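You operate a simulated robot arm through the tools that you are given. There is no shell and no other tool. Be economical: measure what you need, move in short steps, check, and stop when the job is done.

You run a simulated robot arm. Do the job below in one go: nothing can be reset, and whatever is moved stays where it is left.

JOB
Sweep the spilt beads into the yellow pan and tip them into the bead tub.
Fine: pan on the yellow mat, its lip to the beads; white brush back in the cream holder, pan back. What is to be rubbed or washed off counts as gone when no trace of it is left.

The check looks at the end state, three seconds after you hand in, the way a careful person would. Anything else that was tipped, shoved, dropped, spilled or broken makes it a failure.

ROBOT AND FRAMES
A 7-joint arm with a two-finger parallel gripper, fixed in place. Base frame: the origin is at the foot of the arm, x ahead of it, y to its left, z up; the work surface is at about z = 0.64. Lengths are in m, angles in rad, forces in N, time in s.
With the tool pointing down near the work surface it reaches from about 0.12 to 0.64 m from the base axis. Its first joint turns from -1.152 to 1.152 rad. Payload 2.4 kg.
The TCP is the grasp point between the finger pads, 0.03 m short of the fingertips. In the tool frame z runs along the fingers and y along their closing line. The gripper opens to 0.094 m. The fingers are 0.028 m wide and 0.01 m thick; the gripper's body (0.05 by 0.096 m) begins 0.055 m behind the TCP.
Orientation is that of the tool frame in the base frame, as [roll, pitch, yaw] about the fixed x, y, z axes, in that order (R = Rz(yaw) Ry(pitch) Rx(roll)). With the fingers straight down and closing along the base's y, the tool's x points along the base's -x, its y along +y and its z along -z.

CONTROLS
- The arm moves only by the tool nudge_tool. Its argument "steps" is a list of rows, each a list of 7 numbers: the shift along the base's x, y, z in m, then the turn, a rotation vector about the base's x, y, z in rad, then the closure, from 0 (fully open) to 1 (shut). In form: [[x, y, z, rx, ry, rz, claw], ...]. A call has 1 to 20 rows; each row is the pose to reach, as a shift and turn from the pose commanded when the call began. Rows are played at 5 a second. More than 0.05 m and 0.15 rad between two rows, or a gripper value outside its range, and nothing of the call is played. Where a pose cannot be reached the arm comes as near as it can. A force on the tool above 40 N (or 10 N above the force at the start of the call, whichever is more), or a blocked arm, ends the call early, and 0.2 s more pass. Each finger travels about 0.153 m/s and halts on what it meets, pressing with about 43 N; the grip force reading is that of the motor and also rises with nothing between the fingers. The clock runs only during rows and for 0.2 s after the last one: add rows that repeat a pose to give the fingers time. It gives the time, the measured TCP pose, the force on the tool (base axes), the opening and the grip force at its end, in the units of the frame above (readings bear some noise), with the torque about the TCP (base axes, N m) and any sound that the robot's microphone picked up.
- Cameras (640 x 400 px; columns grow to the right, rows downward): "scene" is fixed at [0.0445, 0.4844, 1.4335]; the picture's right is [-0.65, -0.76, 0.00], its down [-0.50, 0.42, -0.76] and it looks along [0.58, -0.49, -0.65] (base axes); focal length 337 px, centre (320, 200). "wrist" rides on the gripper at [0.076, 0.014, -0.103] in the tool frame; the picture's right is [-0.18, 0.98, 0.00], its down [-0.75, -0.14, -0.64] and it looks along [-0.63, -0.12, 0.77] (tool axes); focal length 243 px, centre (320, 200). There is no depth. A picture from a camera that has moved, and an enlarged one, comes with that camera's place and axes in the base frame and with its lens.
- camera(camera): a new picture of that camera. It takes no simulated time.
- inspect(camera, box): a new picture of the part [left, top, right, bottom] of that camera's present view, enlarged. It takes no simulated time.
- close_job(): hands the job in; it is judged then, once.

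Work in short steps. Places have to be worked out from the pictures, the camera data and where the tool is seen: move nearer, look again, correct. Check each grasp and each placing, and mend what went wrong. You have 120 turns and 68 pictures in all, those below and enlarged ones among them. Open the gripper and draw the arm clear of the work before you hand the job in, unless the task says otherwise; then end with one line.

The tools are called after "Call:" as a command line: name --pt "numbers of a row" for each row, then --argument value for the rest, lists and objects as JSON in quotes. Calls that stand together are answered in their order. nudge_tool: Moves the arm, as the interface text tells. Its arguments: {"type":"object","properties":{"steps":{"type":"array"}},"required":["steps"]} The other tools are called the same way: camera (camera) takes a picture; inspect (camera, box) takes an enlarged picture of a part of a camera's view; close_job () hands the job in.

At the start:

```text
t: 0.0
tool_pos: [0.4603, 0.0264, 1.0247]
ee_rot: [-3.142, -0.003, 3.14]
ft_force: [-0.5, -0.4, 0.4]
wrist_torque: [0.01, -0.02, -0.02]
grip_width: 0.0938
gripper_force: 0.1
```

scene: 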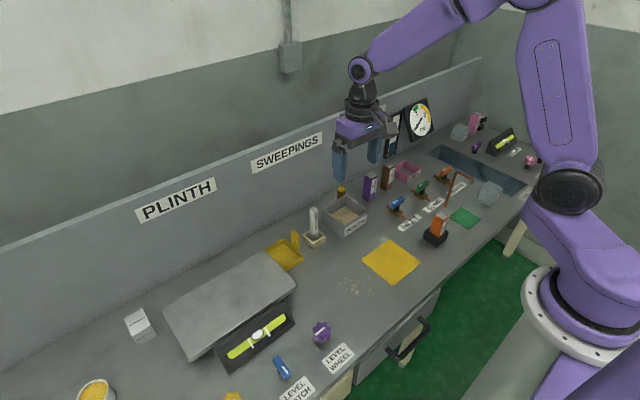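
wrist: 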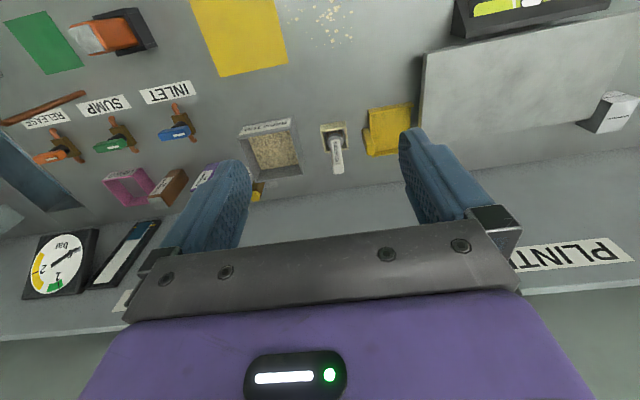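

The overview shows the pan, brush in its holder, tub, mat and beads. I'll take enlarged views to measure them.

Call:
inspect --camera "scene" --box '[250, 170, 450, 310]'

Call:
inspect --camera "wrist" --box '[180, 0, 440, 180]'

```text
2.86 times, centred on (350, 240) of scene
camera zoom: at [0.0445, 0.4844, 1.4335], right [-0.65, -0.76, 0.0], down [-0.5, 0.42, -0.76], along [0.58, -0.49, -0.65], focal length 963 px, centre (234, 86)
```

zoom: 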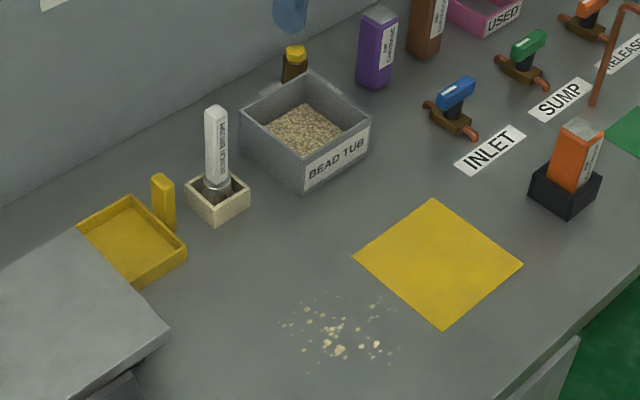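

```text
2.22 times, centred on (310, 90) of wrist
camera zoom: at [0.3838, 0.0407, 1.1271], right [0.18, 0.98, 0.0], down [0.75, -0.14, 0.64], along [0.63, -0.12, -0.77], focal length 539 px, centre (342, 444)
```

zoom: 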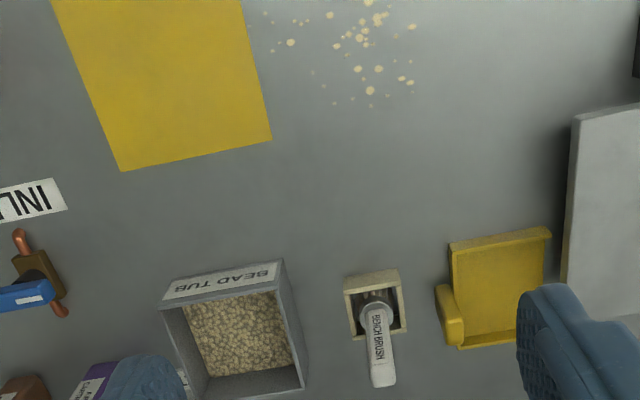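

Estimates: mat x 0.338–0.458, y −0.162…−0.036. Beads are around (0.40, 0.045), the pan around x 0.575–0.675, y 0.10–0.19 with its post near (0.615, 0.092). The brush is near (0.615, 0.022) and the tub centre near (0.607, −0.105). I move nearer for a closer look at pan and brush.

Call:
nudge_tool --pt "0 0.015 -0.04 0 0 0 0" --pt "0 0.03 -0.08 0 0 0 0" --pt "0 0.045 -0.12 0 0 0 0" --pt "0 0.06 -0.16 0 0 0 0" --pt "0 0.07 -0.18 0 0 0 0" --pt "0 0.07 -0.18 0 0 0 0"

Call:
camera --camera "wrist"

```text
t: 1.4
tool_pos: [0.4598, 0.0976, 0.8461]
ee_rot: [-3.141, 0.001, 3.141]
ft_force: [0.7, -0.1, -0.7]
wrist_torque: [-0.01, 0.02, 0.02]
grip_width: 0.0939
gripper_force: 0.1
```

```text
63 pictures are left
camera wrist: at [0.3836, 0.1111, 0.9477], right [0.18, 0.98, 0.0], down [0.75, -0.14, 0.64], along [0.63, -0.12, -0.77], focal length 243 px, centre (320, 200)
```

wrist: 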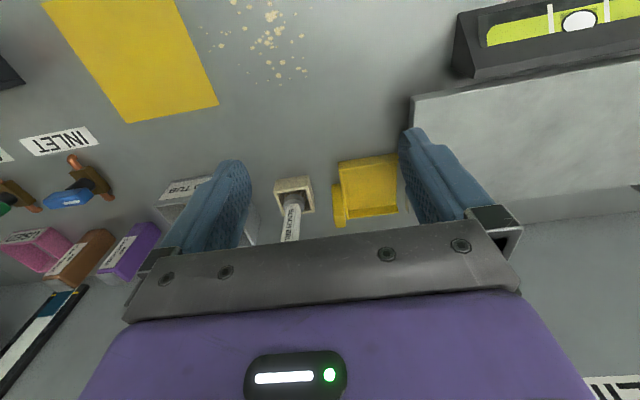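

Call:
inspect --camera "wrist" --box '[250, 135, 430, 245]'

Call:
inspect --camera "scene" --box '[255, 195, 345, 275]'

```text
3.56 times, centred on (340, 190) of wrist
camera zoom: at [0.3836, 0.1111, 0.9477], right [0.18, 0.98, 0.0], down [0.75, -0.14, 0.64], along [0.63, -0.12, -0.77], focal length 863 px, centre (249, 236)
```

zoom: 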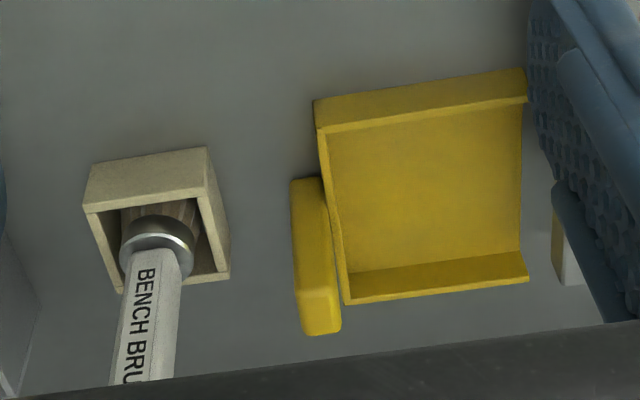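

```text
5.00 times, centred on (300, 235) of scene
camera zoom: at [0.0445, 0.4844, 1.4335], right [-0.65, -0.76, 0.0], down [-0.5, 0.42, -0.76], along [0.58, -0.49, -0.65], focal length 1686 px, centre (420, 25)
```

zoom: 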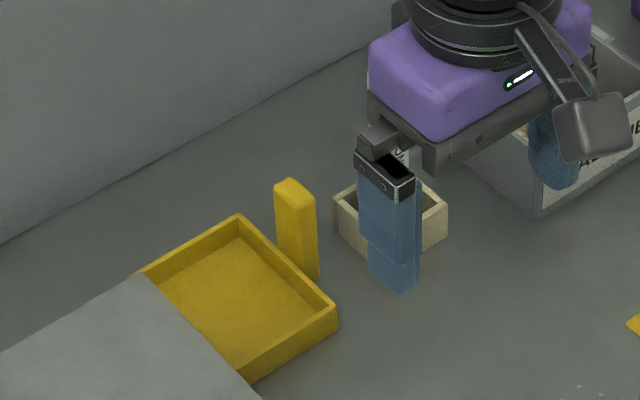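

The pan is open toward +y (the lip), with walls on the other three sides. Its post is near (0.613, 0.0955) with its top at z ≈ 0.723, about 24×14 mm. The brush stands close by at (0.608, 0.03), so I turn the tool −90° to keep the gripper body clear of it, and approach above the post.

Call:
nudge_tool --pt "0.01 0 0 0 0 -0.14 0" --pt "0.02 0 0 0 0 -0.28 0" --pt "0.03 0 0 0 0 -0.42 0" --pt "0.04 0 0 0 0 -0.56 0" --pt "0.05 0 0 0 0 -0.7 0" --pt "0.06 0 0 0 0 -0.84 0" --pt "0.07 0 0 0 0 -0.98 0" --pt "0.08 0 0 0 0 -1.12 0" --pt "0.09 0 0 0 0 -1.26 0.2" --pt "0.1 0 0 0 0 -1.4 0.3" --pt "0.11 0 0 0 0 -1.5 0.4" --pt "0.12 0 0 0 0 -1.571 0.4" --pt "0.12 0 0 0 0 -1.571 0.4"

Call:
camera --camera "wrist"

Call:
camera --camera "scene"

```text
t: 4.2
tool_pos: [0.5799, 0.0983, 0.8443]
ee_rot: [3.141, 0.001, 1.568]
ft_force: [0.8, 0.1, 0.4]
wrist_torque: [0.0, -0.01, 0.01]
grip_width: 0.0563
gripper_force: 0.0
```

```text
60 pictures are left
camera wrist: at [0.5945, 0.1729, 0.947], right [0.98, -0.19, 0.0], down [-0.14, -0.75, 0.64], along [-0.12, -0.63, -0.77], focal length 243 px, centre (320, 200)
```

wrist: 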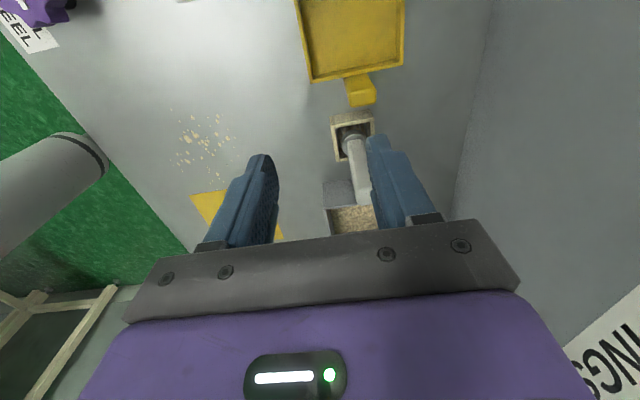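

```text
59 pictures are left
```

scene: 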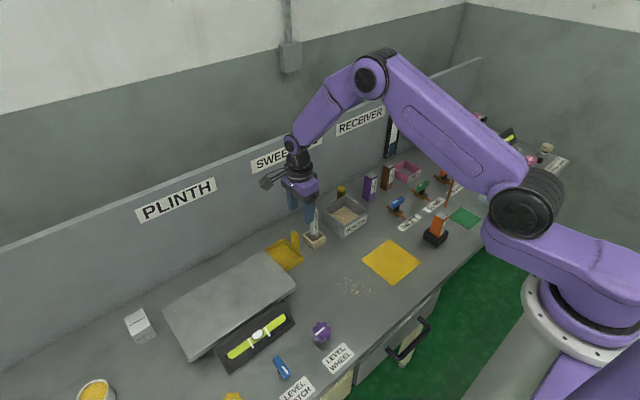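

Call:
inspect --camera "wrist" --box '[290, 50, 440, 210]'

```text
2.50 times, centred on (365, 130) of wrist
camera zoom: at [0.5945, 0.1729, 0.947], right [0.98, -0.19, 0.0], down [-0.14, -0.75, 0.64], along [-0.12, -0.63, -0.77], focal length 606 px, centre (208, 375)
```

zoom: 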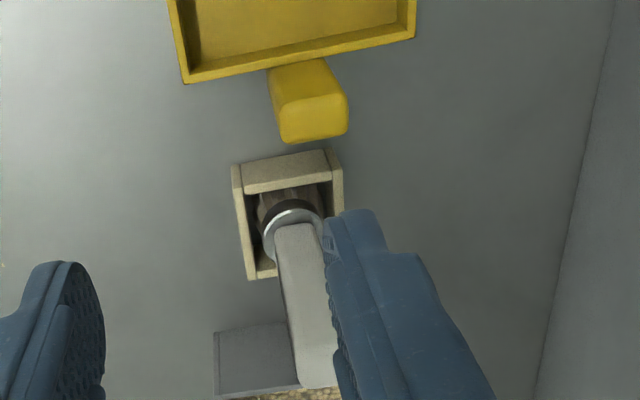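

Post top centre measures about (0.618, 0.097). I move over it, descend to z ≈ 0.70 and look before closing.

Call:
nudge_tool --pt "0.02 0 0 0 0 0 0.4" --pt "0.038 -0.001 0 0 0 0 0.4" --pt "0.038 -0.001 -0.04 0 0 0 0.4" --pt "0.038 -0.001 -0.08 0 0 0 0.4" --pt "0.038 -0.001 -0.11 0 0 0 0.4" --pt "0.038 -0.001 -0.11 0 0 0 0.4"

Call:
camera --camera "wrist"

Call:
inspect --camera "scene" --box '[240, 150, 360, 275]'

```text
t: 5.6
tool_pos: [0.6178, 0.0958, 0.7337]
ee_rot: [3.141, 0.0, 1.57]
ft_force: [0.6, 0.5, 0.7]
wrist_torque: [0.02, 0.04, 0.0]
grip_width: 0.0562
gripper_force: 0.0
```

```text
57 pictures are left
camera wrist: at [0.632, 0.1715, 0.8363], right [0.98, -0.18, 0.0], down [-0.14, -0.75, 0.64], along [-0.12, -0.63, -0.77], focal length 243 px, centre (320, 200)
```

wrist: 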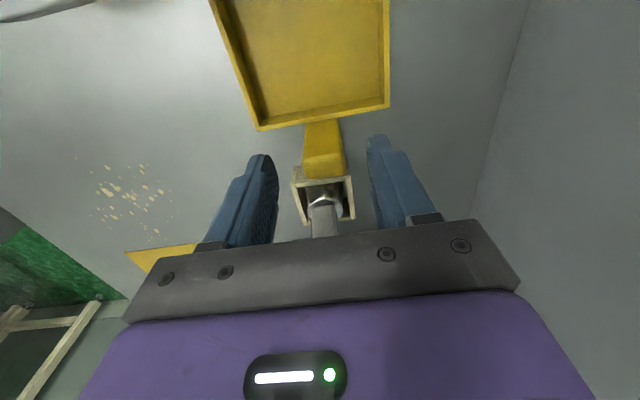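

```text
3.20 times, centred on (300, 212) of scene
camera zoom: at [0.0445, 0.4844, 1.4335], right [-0.65, -0.76, 0.0], down [-0.5, 0.42, -0.76], along [0.58, -0.49, -0.65], focal length 1079 px, centre (384, 160)
```

zoom: 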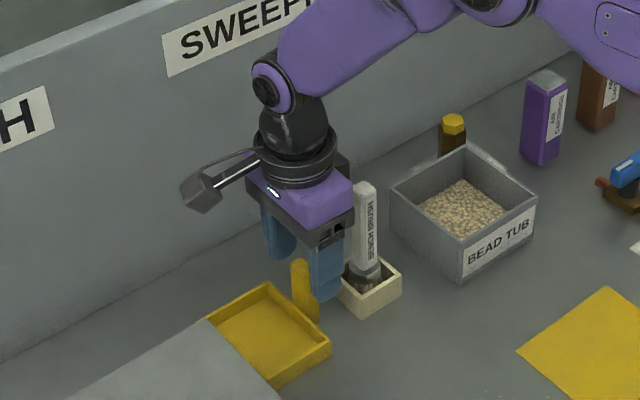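

The post is centred between the fingers and the brush is clear. I descend to z ≈ 0.70 and close.

Call:
nudge_tool --pt "0 0 -0.02 0 0 0 0.4" --pt "0 0 -0.035 0 0 0 0.4" --pt "0 0 -0.035 0 0 0 0.6" --pt "0 0 -0.035 0 0 0 0.8" --pt "0 0 -0.035 0 0 0 0.95" --pt "0 0 -0.035 0 0 0 0.95"

```text
t: 7.0
tool_pos: [0.6179, 0.0936, 0.6998]
ee_rot: [-3.14, 0.0, 1.571]
ft_force: [0.2, 0.1, 0.3]
wrist_torque: [0.0, -0.02, -0.03]
grip_width: 0.0252
gripper_force: 43.4
```

Gripped at 25 mm on the post. I lift straight up and check.

Call:
nudge_tool --pt "0 0 0.02 0 0 0 0.95" --pt "0 0 0.05 0 0 0 0.95" --pt "0 0 0.09 0 0 0 0.95" --pt "0 0 0.12 0 0 0 0.95" --pt "0 0 0.12 0 0 0 0.95"

Call:
camera --camera "wrist"

Call:
inspect --camera "scene" --box '[200, 120, 400, 280]'

```text
t: 8.2
tool_pos: [0.616, 0.0953, 0.8199]
ee_rot: [-3.141, 0.001, 1.572]
ft_force: [-0.5, 0.2, -0.5]
wrist_torque: [-0.04, -0.01, 0.01]
grip_width: 0.0255
gripper_force: 42.5
```

```text
55 pictures are left
camera wrist: at [0.6321, 0.1716, 0.9224], right [0.98, -0.18, 0.0], down [-0.14, -0.75, 0.64], along [-0.12, -0.63, -0.77], focal length 243 px, centre (320, 200)
```

wrist: 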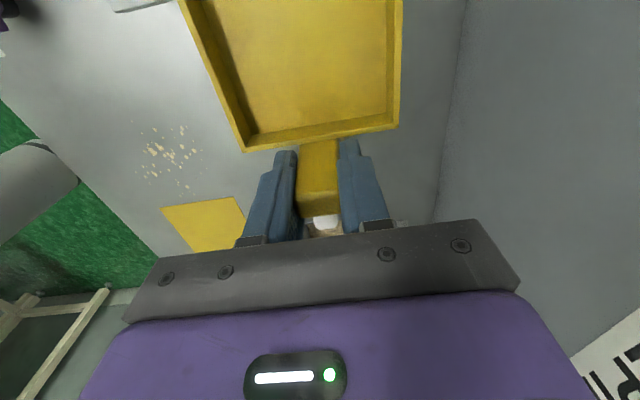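

```text
2.50 times, centred on (300, 200) of scene
camera zoom: at [0.0445, 0.4844, 1.4335], right [-0.65, -0.76, 0.0], down [-0.5, 0.42, -0.76], along [0.58, -0.49, -0.65], focal length 843 px, centre (370, 200)
```

zoom: 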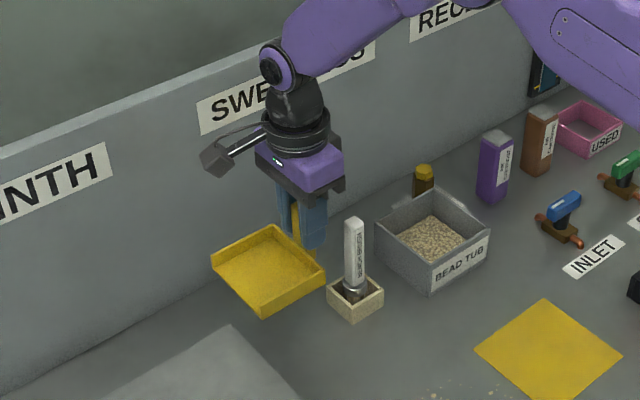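

The pan is held level. I carry it back in x, then across to above the mat with the lip facing the beads.

Call:
nudge_tool --pt "-0.045 0 0 0 0 0 0.95" --pt "-0.09 0 0 0 0 0 0.95" --pt "-0.135 0 0 0 0 0 0.95" --pt "-0.18 0 0 0 0 0 0.95" --pt "-0.22 0 0 0 0 0 0.95" --pt "-0.22 -0.045 0 0 0 0 0.95" --pt "-0.22 -0.09 0 0 0 0 0.95" --pt "-0.22 -0.135 0 0 0 0 0.95" --pt "-0.22 -0.18 0 0 0 0 0.95" --pt "-0.22 -0.22 0 0 0 0 0.95" --pt "-0.22 -0.2325 -0.03 0 0 0 0.95" --pt "-0.22 -0.2325 -0.07 0 0 0 0.95" --pt "-0.22 -0.2325 -0.09 0 0 0 0.95" --pt "-0.22 -0.2325 -0.09 0 0 0 0.95"

Call:
camera --camera "wrist"

Call:
inspect --camera "scene" --box '[320, 200, 460, 310]'

```text
t: 11.2
tool_pos: [0.3993, -0.1376, 0.7308]
ee_rot: [-3.141, 0.001, 1.572]
ft_force: [-0.1, 0.0, -0.7]
wrist_torque: [-0.02, 0.0, 0.04]
grip_width: 0.0252
gripper_force: 42.4
```

```text
53 pictures are left
camera wrist: at [0.4129, -0.0615, 0.8327], right [0.98, -0.18, 0.0], down [-0.14, -0.75, 0.64], along [-0.12, -0.63, -0.77], focal length 243 px, centre (320, 200)
```

wrist: 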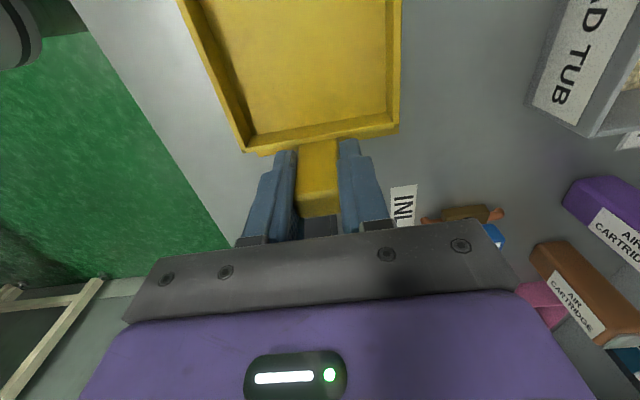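

```text
3.64 times, centred on (390, 255) of scene
camera zoom: at [0.0445, 0.4844, 1.4335], right [-0.65, -0.76, 0.0], down [-0.5, 0.42, -0.76], along [0.58, -0.49, -0.65], focal length 1226 px, centre (66, 0)
```

zoom: 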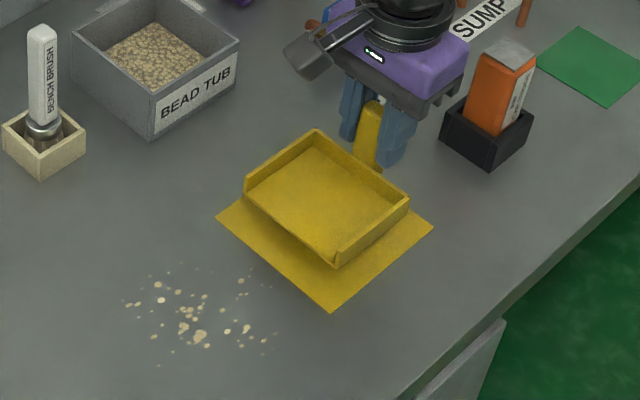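

The pan is above the mat, lip to the beads. I lower until it rests.

Call:
nudge_tool --pt "0 0 -0.015 0 0 0 0.95" --pt "0 0 -0.024 0 0 0 0.95" --pt "0 0 -0.028 0 0 0 0.95" --pt "0 0 -0.03 0 0 0 0.95" --pt "0 0 -0.03 0 0 0 0.95"

Call:
inspect --camera "scene" --box '[320, 200, 460, 310]'

```text
t: 12.4
tool_pos: [0.3977, -0.1376, 0.7011]
ee_rot: [-3.141, 0.001, 1.571]
ft_force: [-4.1, 1.2, 20.9]
wrist_torque: [0.16, 0.03, -0.01]
grip_width: 0.0251
gripper_force: 43.0
```

```text
3.64 times, centred on (390, 255) of scene
camera zoom: at [0.0442, 0.4845, 1.4335], right [-0.65, -0.76, 0.0], down [-0.5, 0.42, -0.76], along [0.58, -0.49, -0.65], focal length 1226 px, centre (66, 0)
```

zoom: 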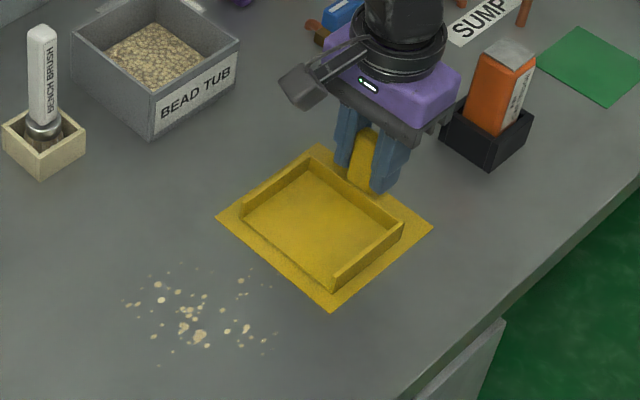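

The pan rests on the mat with the lip at y ≈ −0.048. I relieve the force, open and rise clear.

Call:
nudge_tool --pt "0 0 0.001 0 0 0 0.95" --pt "0 0 0.001 0 0 0 0.7" --pt "0 0 0.001 0 0 0 0.4" --pt "0 0 0.001 0 0 0 0.4" --pt "0 0 0.03 0 0 0 0.4" --pt "0 0 0.07 0 0 0 0.4" --pt "0 0 0.11 0 0 0 0.4" --pt "0 0 0.15 0 0 0 0.4" --pt "0 0 0.15 0 0 0 0.4"

Call:
camera --camera "scene"

```text
t: 14.4
tool_pos: [0.3987, -0.1358, 0.8503]
ee_rot: [-3.139, 0.001, 1.571]
ft_force: [-0.9, 0.1, -1.0]
wrist_torque: [0.01, 0.02, 0.01]
grip_width: 0.0564
gripper_force: 0.1
```

```text
50 pictures are left
```

scene: 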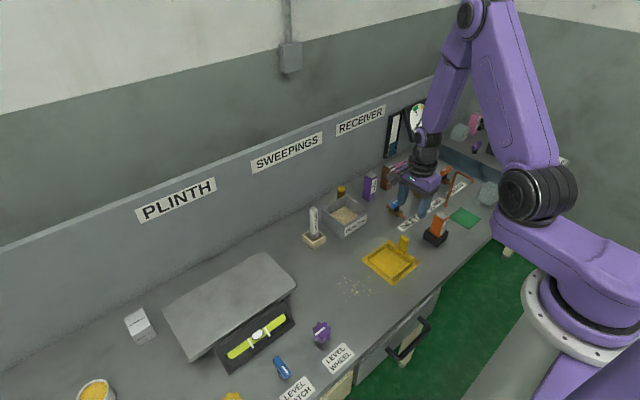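

The pan stands well on the mat. Next I turn back to default yaw and move above the brush at about (0.608, 0.030), staying high.

Call:
nudge_tool --pt "0 0.02 0.01 0 0 0.14 0.4" --pt "0 0.04 0.02 0 0 0.28 0.4" --pt "0 0.06 0.02 0 0 0.42 0.4" --pt "0 0.08 0.02 0 0 0.56 0.4" --pt "0 0.1 0.02 0 0 0.7 0.4" --pt "0 0.12 0.02 0 0 0.84 0.4" --pt "0 0.14 0.02 0 0 0.98 0.4" --pt "0.02 0.16 0.02 0 0 1.12 0.4" --pt "0.05 0.167 0.02 0 0 1.26 0.4" --pt "0.09 0.167 0.02 0 0 1.4 0.4" --pt "0.12 0.167 0.02 0 0 1.5 0.4" --pt "0.15 0.167 0.02 0 0 1.571 0.4" --pt "0.15 0.167 0.02 0 0 1.571 0.4"

Call:
camera --camera "wrist"

Call:
inspect --camera "scene" --box '[270, 170, 370, 260]'

```text
t: 17.2
tool_pos: [0.5479, 0.03, 0.8699]
ee_rot: [3.141, -0.002, -3.141]
ft_force: [-0.7, 0.2, -0.1]
wrist_torque: [0.0, 0.04, 0.03]
grip_width: 0.0566
gripper_force: 0.0
```

```text
49 pictures are left
camera wrist: at [0.4716, 0.0436, 0.9717], right [0.18, 0.98, 0.0], down [0.75, -0.14, 0.64], along [0.63, -0.12, -0.77], focal length 243 px, centre (320, 200)
```

wrist: 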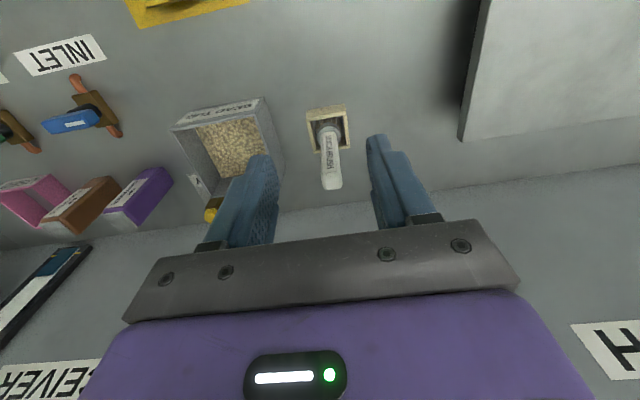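

```text
4.44 times, centred on (320, 215) of scene
camera zoom: at [0.0445, 0.4844, 1.4335], right [-0.65, -0.76, 0.0], down [-0.5, 0.42, -0.76], along [0.58, -0.49, -0.65], focal length 1498 px, centre (320, 133)
```

zoom: 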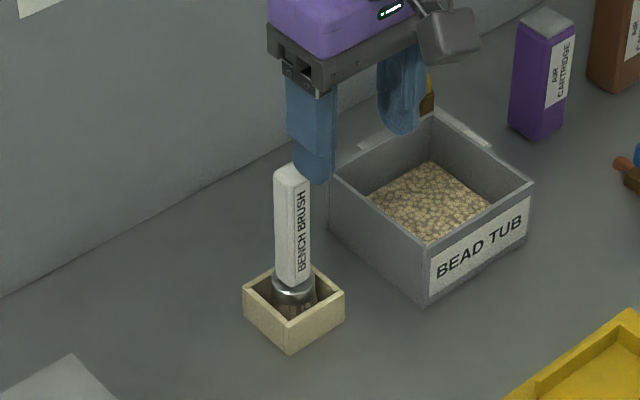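

The handle centre is about (0.606, 0.027), top z ≈ 0.78. I move over it and part way down, then check alignment.

Call:
nudge_tool --pt "0.03 -0.002 0 0 0 0 0.4" --pt "0.058 -0.002 0 0 0 0 0.4" --pt "0.058 -0.002 -0.03 0 0 0 0.4" --pt "0.058 -0.002 -0.055 0 0 0 0.4" --pt "0.058 -0.002 -0.055 0 0 0 0.4"

Call:
inspect --camera "wrist" --box '[220, 100, 420, 240]'

Call:
inspect --camera "scene" --box '[270, 170, 370, 260]'

```text
t: 18.4
tool_pos: [0.6072, 0.0282, 0.8138]
ee_rot: [3.141, 0.0, -3.14]
ft_force: [0.3, -0.4, 0.4]
wrist_torque: [0.0, -0.01, 0.03]
grip_width: 0.0567
gripper_force: 0.1
```

```text
2.86 times, centred on (320, 170) of wrist
camera zoom: at [0.5301, 0.0428, 0.917], right [0.18, 0.98, 0.0], down [0.75, -0.14, 0.64], along [0.63, -0.12, -0.77], focal length 693 px, centre (320, 286)
```

zoom: 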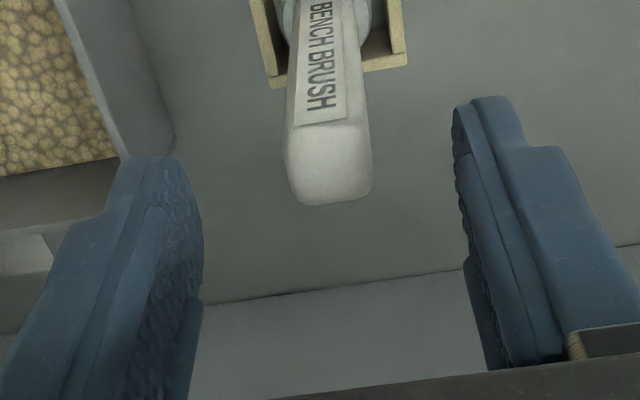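

```text
4.44 times, centred on (320, 215) of scene
camera zoom: at [0.0445, 0.4844, 1.4335], right [-0.65, -0.76, 0.0], down [-0.5, 0.42, -0.76], along [0.58, -0.49, -0.65], focal length 1498 px, centre (320, 133)
```

zoom: 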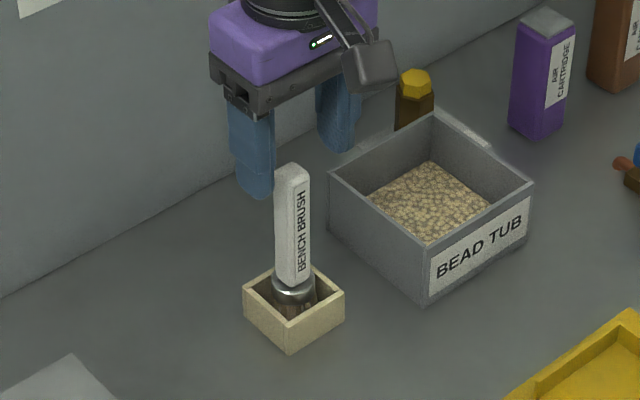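

Handle top measures (0.607, 0.030), so the alignment is good. I descend to z ≈ 0.752 and close.

Call:
nudge_tool --pt "0 0.002 -0.03 0 0 0 0.4" --pt "0 0.002 -0.055 0 0 0 0.4" --pt "0 0.002 -0.062 0 0 0 0.4" --pt "0 0.002 -0.062 0 0 0 0.6" --pt "0 0.002 -0.062 0 0 0 0.8" --pt "0 0.002 -0.062 0 0 0 1" --pt "0 0.002 -0.062 0 0 0 1"

Call:
inspect --camera "scene" --box '[270, 170, 370, 260]'

```text
t: 20.0
tool_pos: [0.6059, 0.031, 0.7526]
ee_rot: [-3.141, -0.001, 3.141]
ft_force: [-0.7, 0.8, 0.5]
wrist_torque: [0.0, 0.0, 0.02]
grip_width: 0.023
gripper_force: 43.3
```

```text
4.44 times, centred on (320, 215) of scene
camera zoom: at [0.0445, 0.4844, 1.4335], right [-0.65, -0.76, 0.0], down [-0.5, 0.42, -0.76], along [0.58, -0.49, -0.65], focal length 1498 px, centre (320, 133)
```

zoom: 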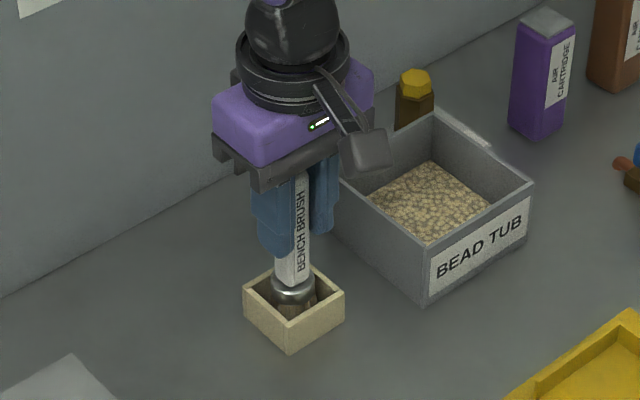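

Gripped at 23 mm; seat pose ≈ (0.606, 0.030, 0.7525). I lift slowly and look at the bristles.

Call:
nudge_tool --pt "0 0 0.015 0 0 0 1" --pt "0 0 0.03 0 0 0 1" --pt "0 0 0.06 0 0 0 1" --pt "0 0 0.1 0 0 0 1" --pt "0 0 0.12 0 0 0 1" --pt "0 0 0.12 0 0 0 1"

Call:
inspect --camera "scene" --box '[270, 140, 370, 260]'

Call:
camera --camera "wrist"

```text
t: 21.4
tool_pos: [0.6043, 0.0307, 0.8728]
ee_rot: [-3.14, 0.001, -3.141]
ft_force: [0.2, -0.3, -0.4]
wrist_torque: [0.0, -0.02, 0.0]
grip_width: 0.0232
gripper_force: 43.4
```

```text
3.33 times, centred on (320, 200) of scene
camera zoom: at [0.0445, 0.4844, 1.4335], right [-0.65, -0.76, 0.0], down [-0.5, 0.42, -0.76], along [0.58, -0.49, -0.65], focal length 1124 px, centre (320, 200)
```

zoom: 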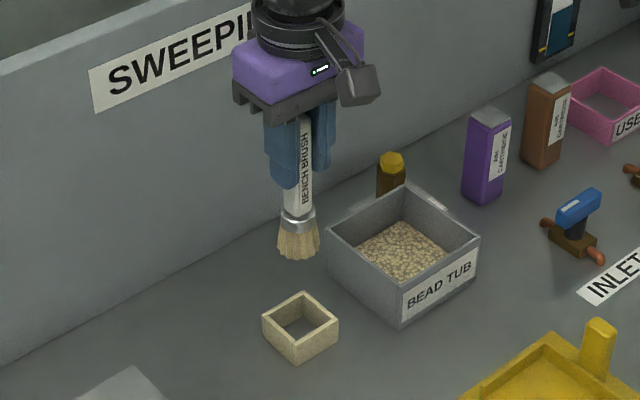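

```text
43 pictures are left
camera wrist: at [0.5294, 0.0444, 0.9754], right [0.18, 0.98, 0.0], down [0.75, -0.14, 0.64], along [0.63, -0.12, -0.77], focal length 243 px, centre (320, 200)
```

wrist: 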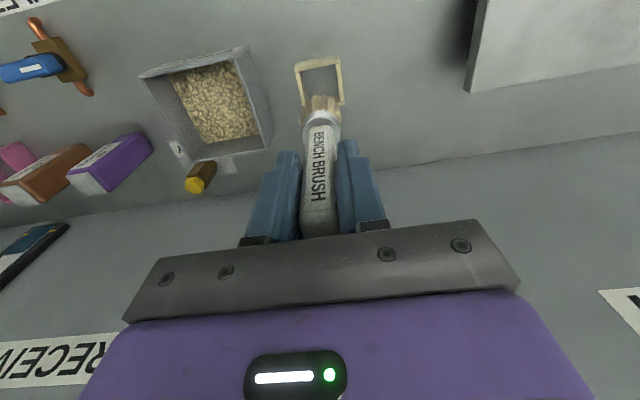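

The bristle head is about 35 mm across and its underside is about 0.11 below the TCP. I carry it over to just beyond the beads (+y side) and look.

Call:
nudge_tool --pt "-0.045 0 0 0 0 0 1" --pt "-0.09 0 0 0 0 0 1" --pt "-0.135 0.02 0 0 0 0 1" --pt "-0.18 0.05 0 0 0 0 1" --pt "-0.21 0.09 -0.01 0 0 0 1" --pt "-0.21 0.095 -0.05 0 0 0 1" --pt "-0.21 0.095 -0.07 0 0 0 1" --pt "-0.21 0.095 -0.07 0 0 0 1"

Call:
camera --camera "wrist"

Call:
inspect --camera "scene" --box '[310, 220, 430, 310]'

```text
refused: row 4 steps farther than a row can; nothing moved
```

```text
42 pictures are left
camera wrist: at [0.5294, 0.0444, 0.9754], right [0.18, 0.98, 0.0], down [0.75, -0.14, 0.64], along [0.63, -0.12, -0.77], focal length 243 px, centre (320, 200)
```

wrist: 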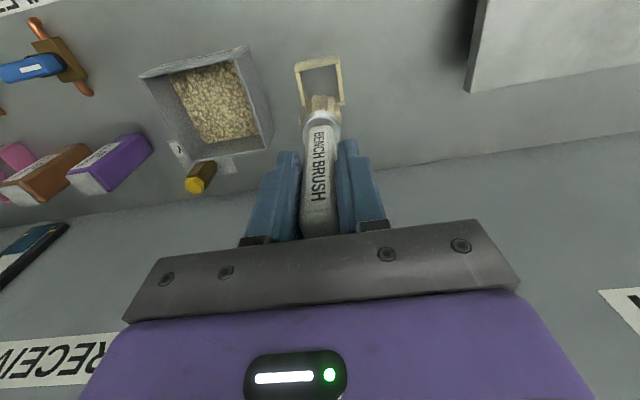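

```text
4.44 times, centred on (370, 265) of scene
camera zoom: at [0.0445, 0.4844, 1.4335], right [-0.65, -0.76, 0.0], down [-0.5, 0.42, -0.76], along [0.58, -0.49, -0.65], focal length 1498 px, centre (98, -89)
```

zoom: 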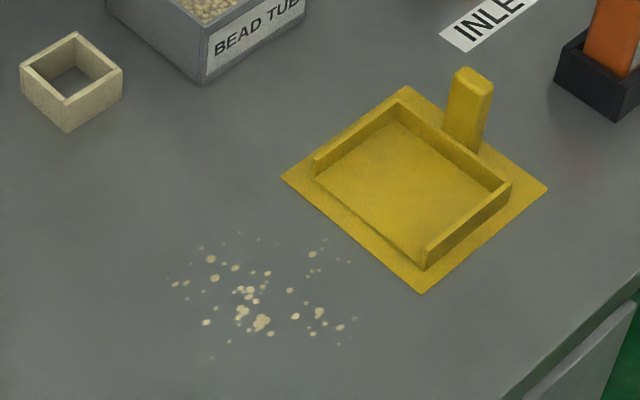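

That row step was too large, so nothing moved. I repeat it with smaller steps.

Call:
nudge_tool --pt "-0.045 0 0 0 0 0 1" --pt "-0.09 0 0 0 0 0 1" --pt "-0.13 0.02 0 0 0 0 1" --pt "-0.165 0.045 0 0 0 0 1" --pt "-0.2 0.07 -0.01 0 0 0 1" --pt "-0.206 0.085 -0.045 0 0 0 1" --pt "-0.206 0.095 -0.08 0 0 0 1" --pt "-0.206 0.095 -0.08 0 0 0 1"

Call:
camera --camera "wrist"

Call:
inspect --camera "scene" --box '[310, 220, 430, 310]'

```text
t: 23.2
tool_pos: [0.3995, 0.1253, 0.7917]
ee_rot: [-3.14, 0.0, -3.141]
ft_force: [0.5, -0.1, -0.7]
wrist_torque: [0.0, 0.0, 0.0]
grip_width: 0.0233
gripper_force: 43.4
```

```text
40 pictures are left
camera wrist: at [0.3231, 0.1391, 0.8942], right [0.18, 0.98, 0.0], down [0.75, -0.14, 0.64], along [0.63, -0.12, -0.77], focal length 243 px, centre (320, 200)
```

wrist: 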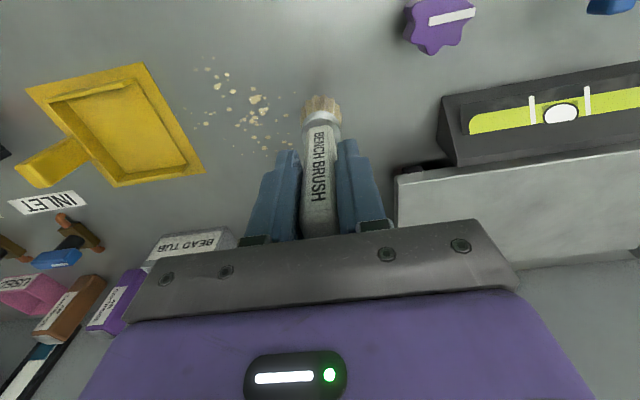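

```text
4.44 times, centred on (370, 265) of scene
camera zoom: at [0.0445, 0.4844, 1.4335], right [-0.65, -0.76, 0.0], down [-0.5, 0.42, -0.76], along [0.58, -0.49, -0.65], focal length 1498 px, centre (98, -89)
```

zoom: 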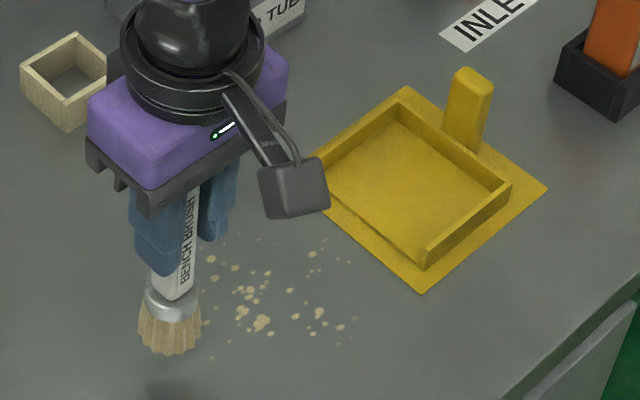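

The beads span x ≈ 0.345–0.448, y ≈ −0.02…0.10. I go to the first lane start (0.347, 0.125) and lower the bristles gently to find table contact.

Call:
nudge_tool --pt "-0.03 0 0 0 0 0 1" --pt "-0.052 0 -0.015 0 0 0 1" --pt "-0.052 0 -0.03 0 0 0 1" --pt "-0.052 0 -0.036 0 0 0 1" --pt "-0.052 0 -0.039 0 0 0 1" --pt "-0.052 0 -0.039 0 0 0 1"

Call:
inspect --camera "scene" --box '[310, 220, 430, 310]'

```text
t: 24.6
tool_pos: [0.347, 0.1252, 0.7531]
ee_rot: [3.141, 0.0, 3.141]
ft_force: [0.8, 0.9, -0.4]
wrist_torque: [0.0, 0.0, 0.03]
grip_width: 0.0232
gripper_force: 43.4
```

```text
4.44 times, centred on (370, 265) of scene
camera zoom: at [0.0445, 0.4844, 1.4335], right [-0.65, -0.76, 0.0], down [-0.5, 0.42, -0.76], along [0.58, -0.49, -0.65], focal length 1498 px, centre (98, -89)
```

zoom: 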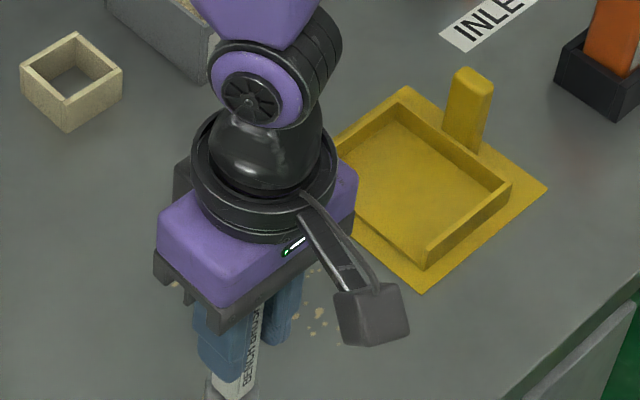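

No contact yet at 0.753. I lower millimetre by millimetre until the force rises.

Call:
nudge_tool --pt "0 0 -0.002 0 0 0 1" --pt "0 0 -0.003 0 0 0 1" --pt "0 0 -0.003 0 0 0 1"

```text
t: 25.4
tool_pos: [0.3483, 0.1253, 0.7508]
ee_rot: [-3.141, 0.002, -3.141]
ft_force: [-1.0, -1.3, 36.6]
wrist_torque: [-0.21, -0.31, 0.01]
grip_width: 0.023
gripper_force: 42.6
```

Contact is at about z 0.752. I run lane A with light contact, easing inward at the end and rising a few mm over the pan lip.

Call:
nudge_tool --pt "0 0 0.002 0 0 0 1" --pt "0 -0.015 0.002 0 0 0 1" --pt "0 -0.03 0.002 0 0 0 1" --pt "0 -0.045 0.002 0 0 0 1" --pt "0 -0.06 0.002 0 0 0 1" --pt "0.0 -0.075 0.002 0 0 0 1" --pt "0.004 -0.09 0.002 0 0 0 1" --pt "0.012 -0.105 0.002 0 0 0 1" --pt "0.02 -0.12 0.002 0 0 0 1" --pt "0.028 -0.135 0.002 0 0 0 1" --pt "0.031 -0.148 0.003 0 0 0 1" --pt "0.032 -0.156 0.006 0 0 0 1" --pt "0.032 -0.165 0.007 0 0 0 1" --pt "0.032 -0.18 0.007 0 0 0 1" --pt "0.032 -0.195 0.007 0 0 0 1" --pt "0.032 -0.2 0.02 0 0 0 1" --pt "0.032 -0.2 0.05 0 0 0 1" --pt "0.032 -0.2 0.05 0 0 0 1"

Call:
inspect --camera "scene" --box '[310, 220, 430, 310]'

Call:
camera --camera "wrist"

```text
t: 29.2
tool_pos: [0.3787, -0.0749, 0.8008]
ee_rot: [3.141, 0.0, 3.141]
ft_force: [0.2, 0.6, -0.3]
wrist_torque: [0.01, 0.01, 0.02]
grip_width: 0.0231
gripper_force: 43.5
```

```text
4.44 times, centred on (370, 265) of scene
camera zoom: at [0.0445, 0.4844, 1.4335], right [-0.65, -0.76, 0.0], down [-0.5, 0.42, -0.76], along [0.58, -0.49, -0.65], focal length 1498 px, centre (98, -89)
```

zoom: 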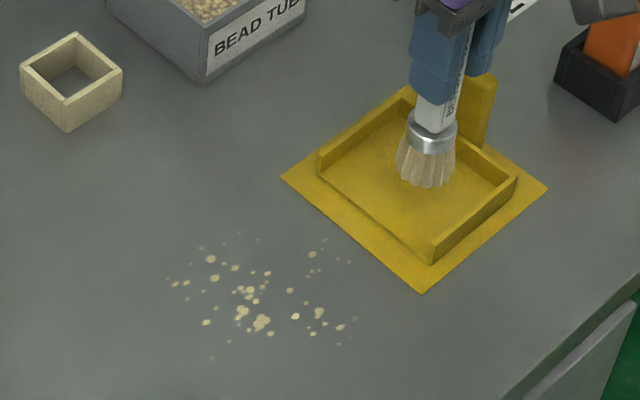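

```text
36 pictures are left
camera wrist: at [0.3032, -0.0606, 0.9036], right [0.18, 0.98, 0.0], down [0.75, -0.14, 0.64], along [0.63, -0.12, -0.77], focal length 243 px, centre (320, 200)
```

wrist: 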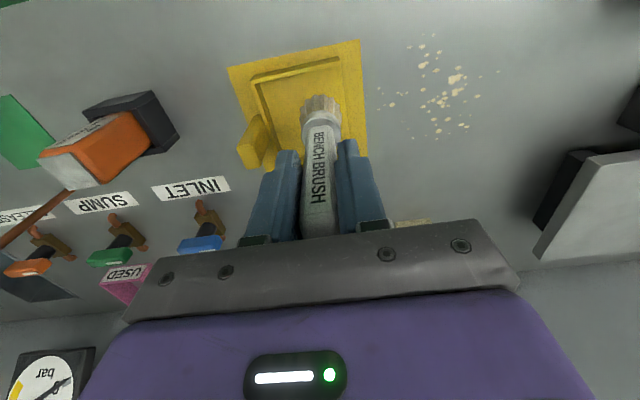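

The beads didn't shift, so contact in that pass was probably too light (and the pan was nudged ~3 mm). I go back to beyond the beads on the centre lane and set a firmer contact force.

Call:
nudge_tool --pt "0.01 0.045 0 0 0 0 1" --pt "0.02 0.09 0 0 0 0 1" --pt "0.02 0.135 0 0 0 0 1" --pt "0.02 0.175 0 0 0 0 1" --pt "0.02 0.2 0 0 0 0 1" --pt "0.02 0.2 -0.03 0 0 0 1" --pt "0.02 0.2 -0.045 0 0 0 1" --pt "0.02 0.2 -0.048 0 0 0 1" --pt "0.02 0.2 -0.049 0 0 0 1" --pt "0.02 0.2 -0.049 0 0 0 1"

```text
t: 31.4
tool_pos: [0.3992, 0.1251, 0.7513]
ee_rot: [3.14, 0.001, -3.14]
ft_force: [-1.3, -1.0, 2.3]
wrist_torque: [0.03, 0.0, -0.02]
grip_width: 0.0228
gripper_force: 42.8
```

2 N at 0.7515, versus 36 N at 0.7505. I press 0.5 mm more and sweep a short stretch along the centre lane.

Call:
nudge_tool --pt "0 0 -0.0005 0 0 0 1" --pt "0 -0.015 -0.0005 0 0 0 1" --pt "0 -0.03 -0.0005 0 0 0 1" --pt "0 -0.045 -0.0005 0 0 0 1" --pt "0 -0.06 -0.0005 0 0 0 1" --pt "0 -0.07 -0.0005 0 0 0 1"

Call:
camera --camera "wrist"

```text
t: 32.8
tool_pos: [0.4004, 0.0549, 0.7526]
ee_rot: [3.141, 0.0, -3.141]
ft_force: [-0.1, 5.2, 13.7]
wrist_torque: [0.44, -0.25, 0.06]
grip_width: 0.0229
gripper_force: 42.8
```

```text
35 pictures are left
camera wrist: at [0.3236, 0.0688, 0.8536], right [0.18, 0.98, 0.0], down [0.75, -0.14, 0.64], along [0.63, -0.12, -0.77], focal length 243 px, centre (320, 200)
```

wrist: 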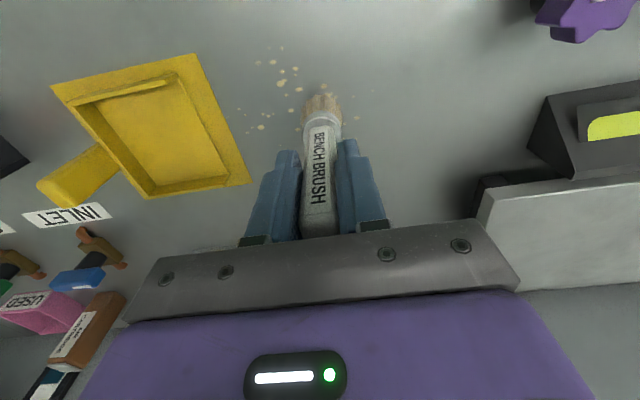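

13.7 N normal with drag of 5 N: good contact. I continue this lane, easing up slightly over the mat and clear of the lip.

Call:
nudge_tool --pt "0 -0.015 0 0 0 0 1" --pt "0 -0.03 0 0 0 0 1" --pt "0 -0.045 0 0 0 0 1" --pt "0 -0.06 0 0 0 0 1" --pt "0 -0.07 0 0 0 0 1" --pt "0 -0.08 0.001 0 0 0 1" --pt "0 -0.088 0.0015 0 0 0 1" --pt "0 -0.095 0.006 0 0 0 1" --pt "0 -0.105 0.009 0 0 0 1" --pt "0 -0.12 0.009 0 0 0 1" --pt "0 -0.13 0.009 0 0 0 1" --pt "0 -0.13 0.04 0 0 0 1" --pt "0 -0.13 0.05 0 0 0 1"

Call:
inspect --camera "scene" --box '[310, 220, 430, 310]'

Call:
inspect --camera "wrist" --box '[220, 20, 540, 160]'

```text
t: 35.6
tool_pos: [0.3988, -0.0749, 0.8013]
ee_rot: [-3.141, -0.001, 3.14]
ft_force: [-0.1, -0.6, -1.1]
wrist_torque: [-0.01, -0.02, 0.02]
grip_width: 0.0229
gripper_force: 43.2
```

```text
4.44 times, centred on (370, 265) of scene
camera zoom: at [0.0445, 0.4844, 1.4335], right [-0.65, -0.76, 0.0], down [-0.5, 0.42, -0.76], along [0.58, -0.49, -0.65], focal length 1498 px, centre (98, -89)
```

zoom: 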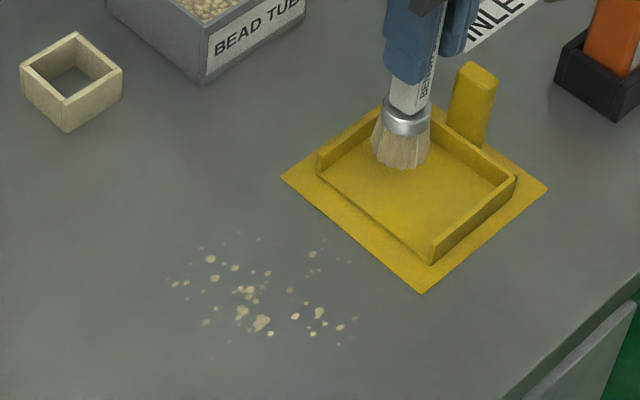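

```text
2.00 times, centred on (380, 90) of wrist
camera zoom: at [0.3236, -0.061, 0.904], right [0.18, 0.98, 0.0], down [0.75, -0.14, 0.64], along [0.63, -0.12, -0.77], focal length 485 px, centre (200, 420)
```

zoom: 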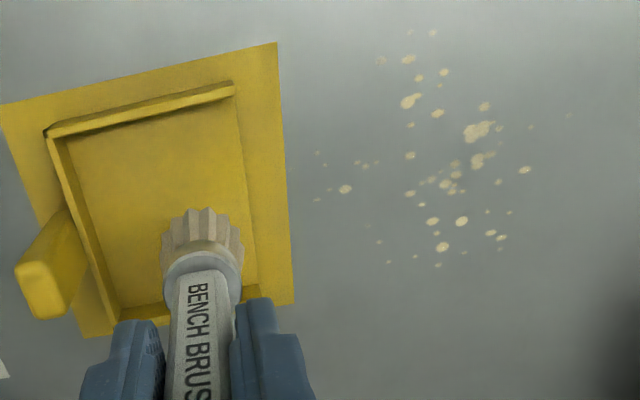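

The marks in the centre lane have faded slightly, so repeated firm strokes are needed. I make several strokes with a bit more pressure on the centre lane and check the effect.

Call:
nudge_tool --pt "0 0.045 0 0 0 0 1" --pt "0 0.09 0 0 0 0 1" --pt "0 0.135 0 0 0 0 1" --pt "0 0.175 -0.02 0 0 0 1" --pt "0 0.185 -0.045 0 0 0 1" --pt "0 0.185 -0.0503 0 0 0 1" --pt "0 0.155 -0.0503 0 0 0 1" --pt "0 0.125 -0.0503 0 0 0 1" --pt "0 0.095 -0.0503 0 0 0 1" --pt "0 0.065 -0.0503 0 0 0 1" --pt "0 0.095 -0.0503 0 0 0 1" --pt "0 0.125 -0.0503 0 0 0 1" --pt "0 0.155 -0.0503 0 0 0 1" --pt "0 0.185 -0.0503 0 0 0 1" --pt "0 0.155 -0.0503 0 0 0 1" --pt "0 0.125 -0.0503 0 0 0 1" --pt "0 0.095 -0.0503 0 0 0 1" --pt "0 0.065 -0.0503 0 0 0 1"

Call:
inspect --camera "wrist" --box '[180, 20, 500, 160]'

```text
t: 39.4
tool_pos: [0.3987, -0.0099, 0.7503]
ee_rot: [3.141, 0.0, 3.14]
ft_force: [-0.1, 2.6, 7.5]
wrist_torque: [0.28, -0.16, 0.07]
grip_width: 0.023
gripper_force: 43.0
```

```text
2.00 times, centred on (340, 90) of wrist
camera zoom: at [0.3233, 0.0039, 0.853], right [0.18, 0.98, 0.0], down [0.75, -0.14, 0.64], along [0.63, -0.12, -0.77], focal length 485 px, centre (280, 420)
```

zoom: 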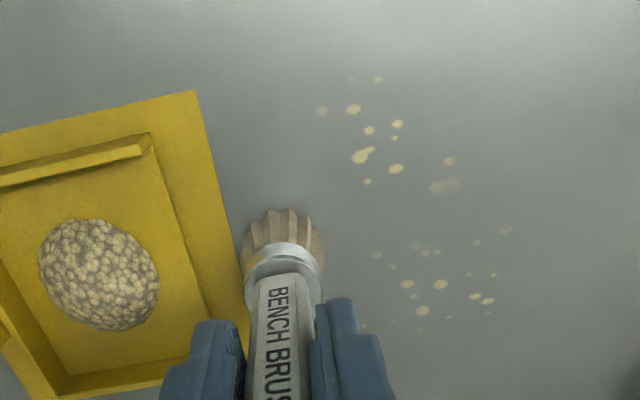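

It works: a bead pile now lies in the pan and the centre lane is nearly clean. I do the same on the x ≈ 0.43 lane, without entering the pan.

Call:
nudge_tool --pt "0.027 0 -0.0002 0 0 0 1" --pt "0.027 0.03 -0.0002 0 0 0 1" --pt "0.027 0.06 -0.0002 0 0 0 1" --pt "0.027 0.09 -0.0002 0 0 0 1" --pt "0.027 0.12 -0.0002 0 0 0 1" --pt "0.027 0.09 -0.0002 0 0 0 1" --pt "0.027 0.06 -0.0002 0 0 0 1" --pt "0.027 0.03 -0.0002 0 0 0 1" --pt "0.027 0 -0.0002 0 0 0 1" --pt "0.045 0.03 -0.0002 0 0 0 1" --pt "0.045 0.06 -0.0002 0 0 0 1" --pt "0.045 0.09 -0.0002 0 0 0 1" --pt "0.045 0.12 -0.0002 0 0 0 1" --pt "0.045 0.09 -0.0002 0 0 0 1" --pt "0.045 0.06 -0.0002 0 0 0 1" --pt "0.045 0.03 -0.0002 0 0 0 1" --pt "0.03 0 -0.0002 0 0 0 1"

Call:
inspect --camera "wrist" --box '[180, 0, 500, 160]'

```text
t: 43.0
tool_pos: [0.4309, -0.01, 0.7501]
ee_rot: [3.141, 0.002, -3.14]
ft_force: [0.5, 0.3, 1.4]
wrist_torque: [0.04, -0.14, 0.03]
grip_width: 0.023
gripper_force: 42.8
```

```text
2.00 times, centred on (340, 80) of wrist
camera zoom: at [0.353, 0.0044, 0.8528], right [0.18, 0.98, 0.0], down [0.75, -0.14, 0.64], along [0.63, -0.12, -0.77], focal length 485 px, centre (280, 440)
```

zoom: 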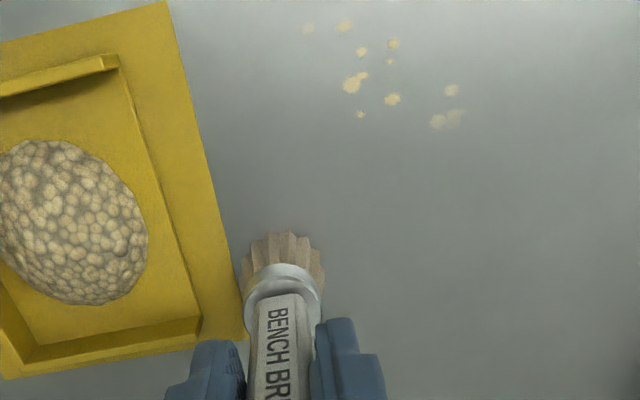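

That side is clean. Now the near lanes, x ≈ 0.374 and 0.350, with slightly less downward command since contact is firmer there.

Call:
nudge_tool --pt "-0.03 0.01 0.001 0 0 0 1" --pt "-0.054 0.015 0.0003 0 0 0 1" --pt "-0.054 0.04 0.0003 0 0 0 1" --pt "-0.054 0.065 0.0003 0 0 0 1" --pt "-0.054 0.09 0.0003 0 0 0 1" --pt "-0.054 0.11 0.0003 0 0 0 1" --pt "-0.054 0.08 0.0003 0 0 0 1" --pt "-0.054 0.05 0.0003 0 0 0 1" --pt "-0.054 0.02 0.0003 0 0 0 1" --pt "-0.054 0 0.0003 0 0 0 1" --pt "-0.077 0.02 0.0005 0 0 0 1" --pt "-0.077 0.045 0.0005 0 0 0 1" --pt "-0.077 0.07 0.0005 0 0 0 1" --pt "-0.077 0.09 0.0005 0 0 0 1" --pt "-0.077 0.065 0.0005 0 0 0 1" --pt "-0.077 0.04 0.0005 0 0 0 1" --pt "-0.077 0.02 0.0005 0 0 0 1" --pt "-0.06 0 0.0005 0 0 0 1"

Call:
inspect --camera "wrist" --box '[180, 0, 500, 160]'

```text
t: 46.8
tool_pos: [0.3696, -0.0092, 0.7512]
ee_rot: [-3.141, 0.0, 3.141]
ft_force: [0.0, 0.4, 0.1]
wrist_torque: [0.01, 0.0, 0.0]
grip_width: 0.0229
gripper_force: 43.4
```

```text
2.00 times, centred on (340, 80) of wrist
camera zoom: at [0.2939, 0.0041, 0.8532], right [0.18, 0.98, 0.0], down [0.75, -0.14, 0.64], along [0.63, -0.12, -0.77], focal length 485 px, centre (280, 440)
```

zoom: 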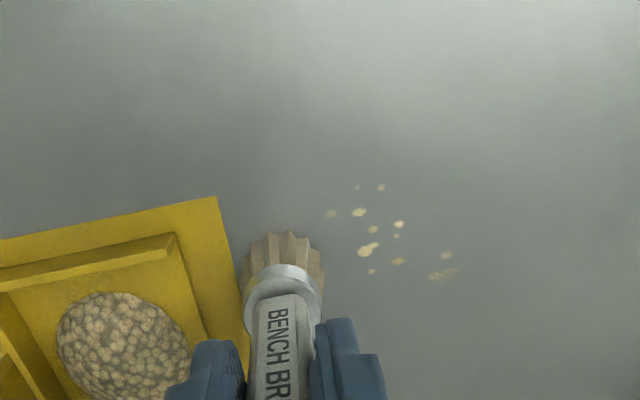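

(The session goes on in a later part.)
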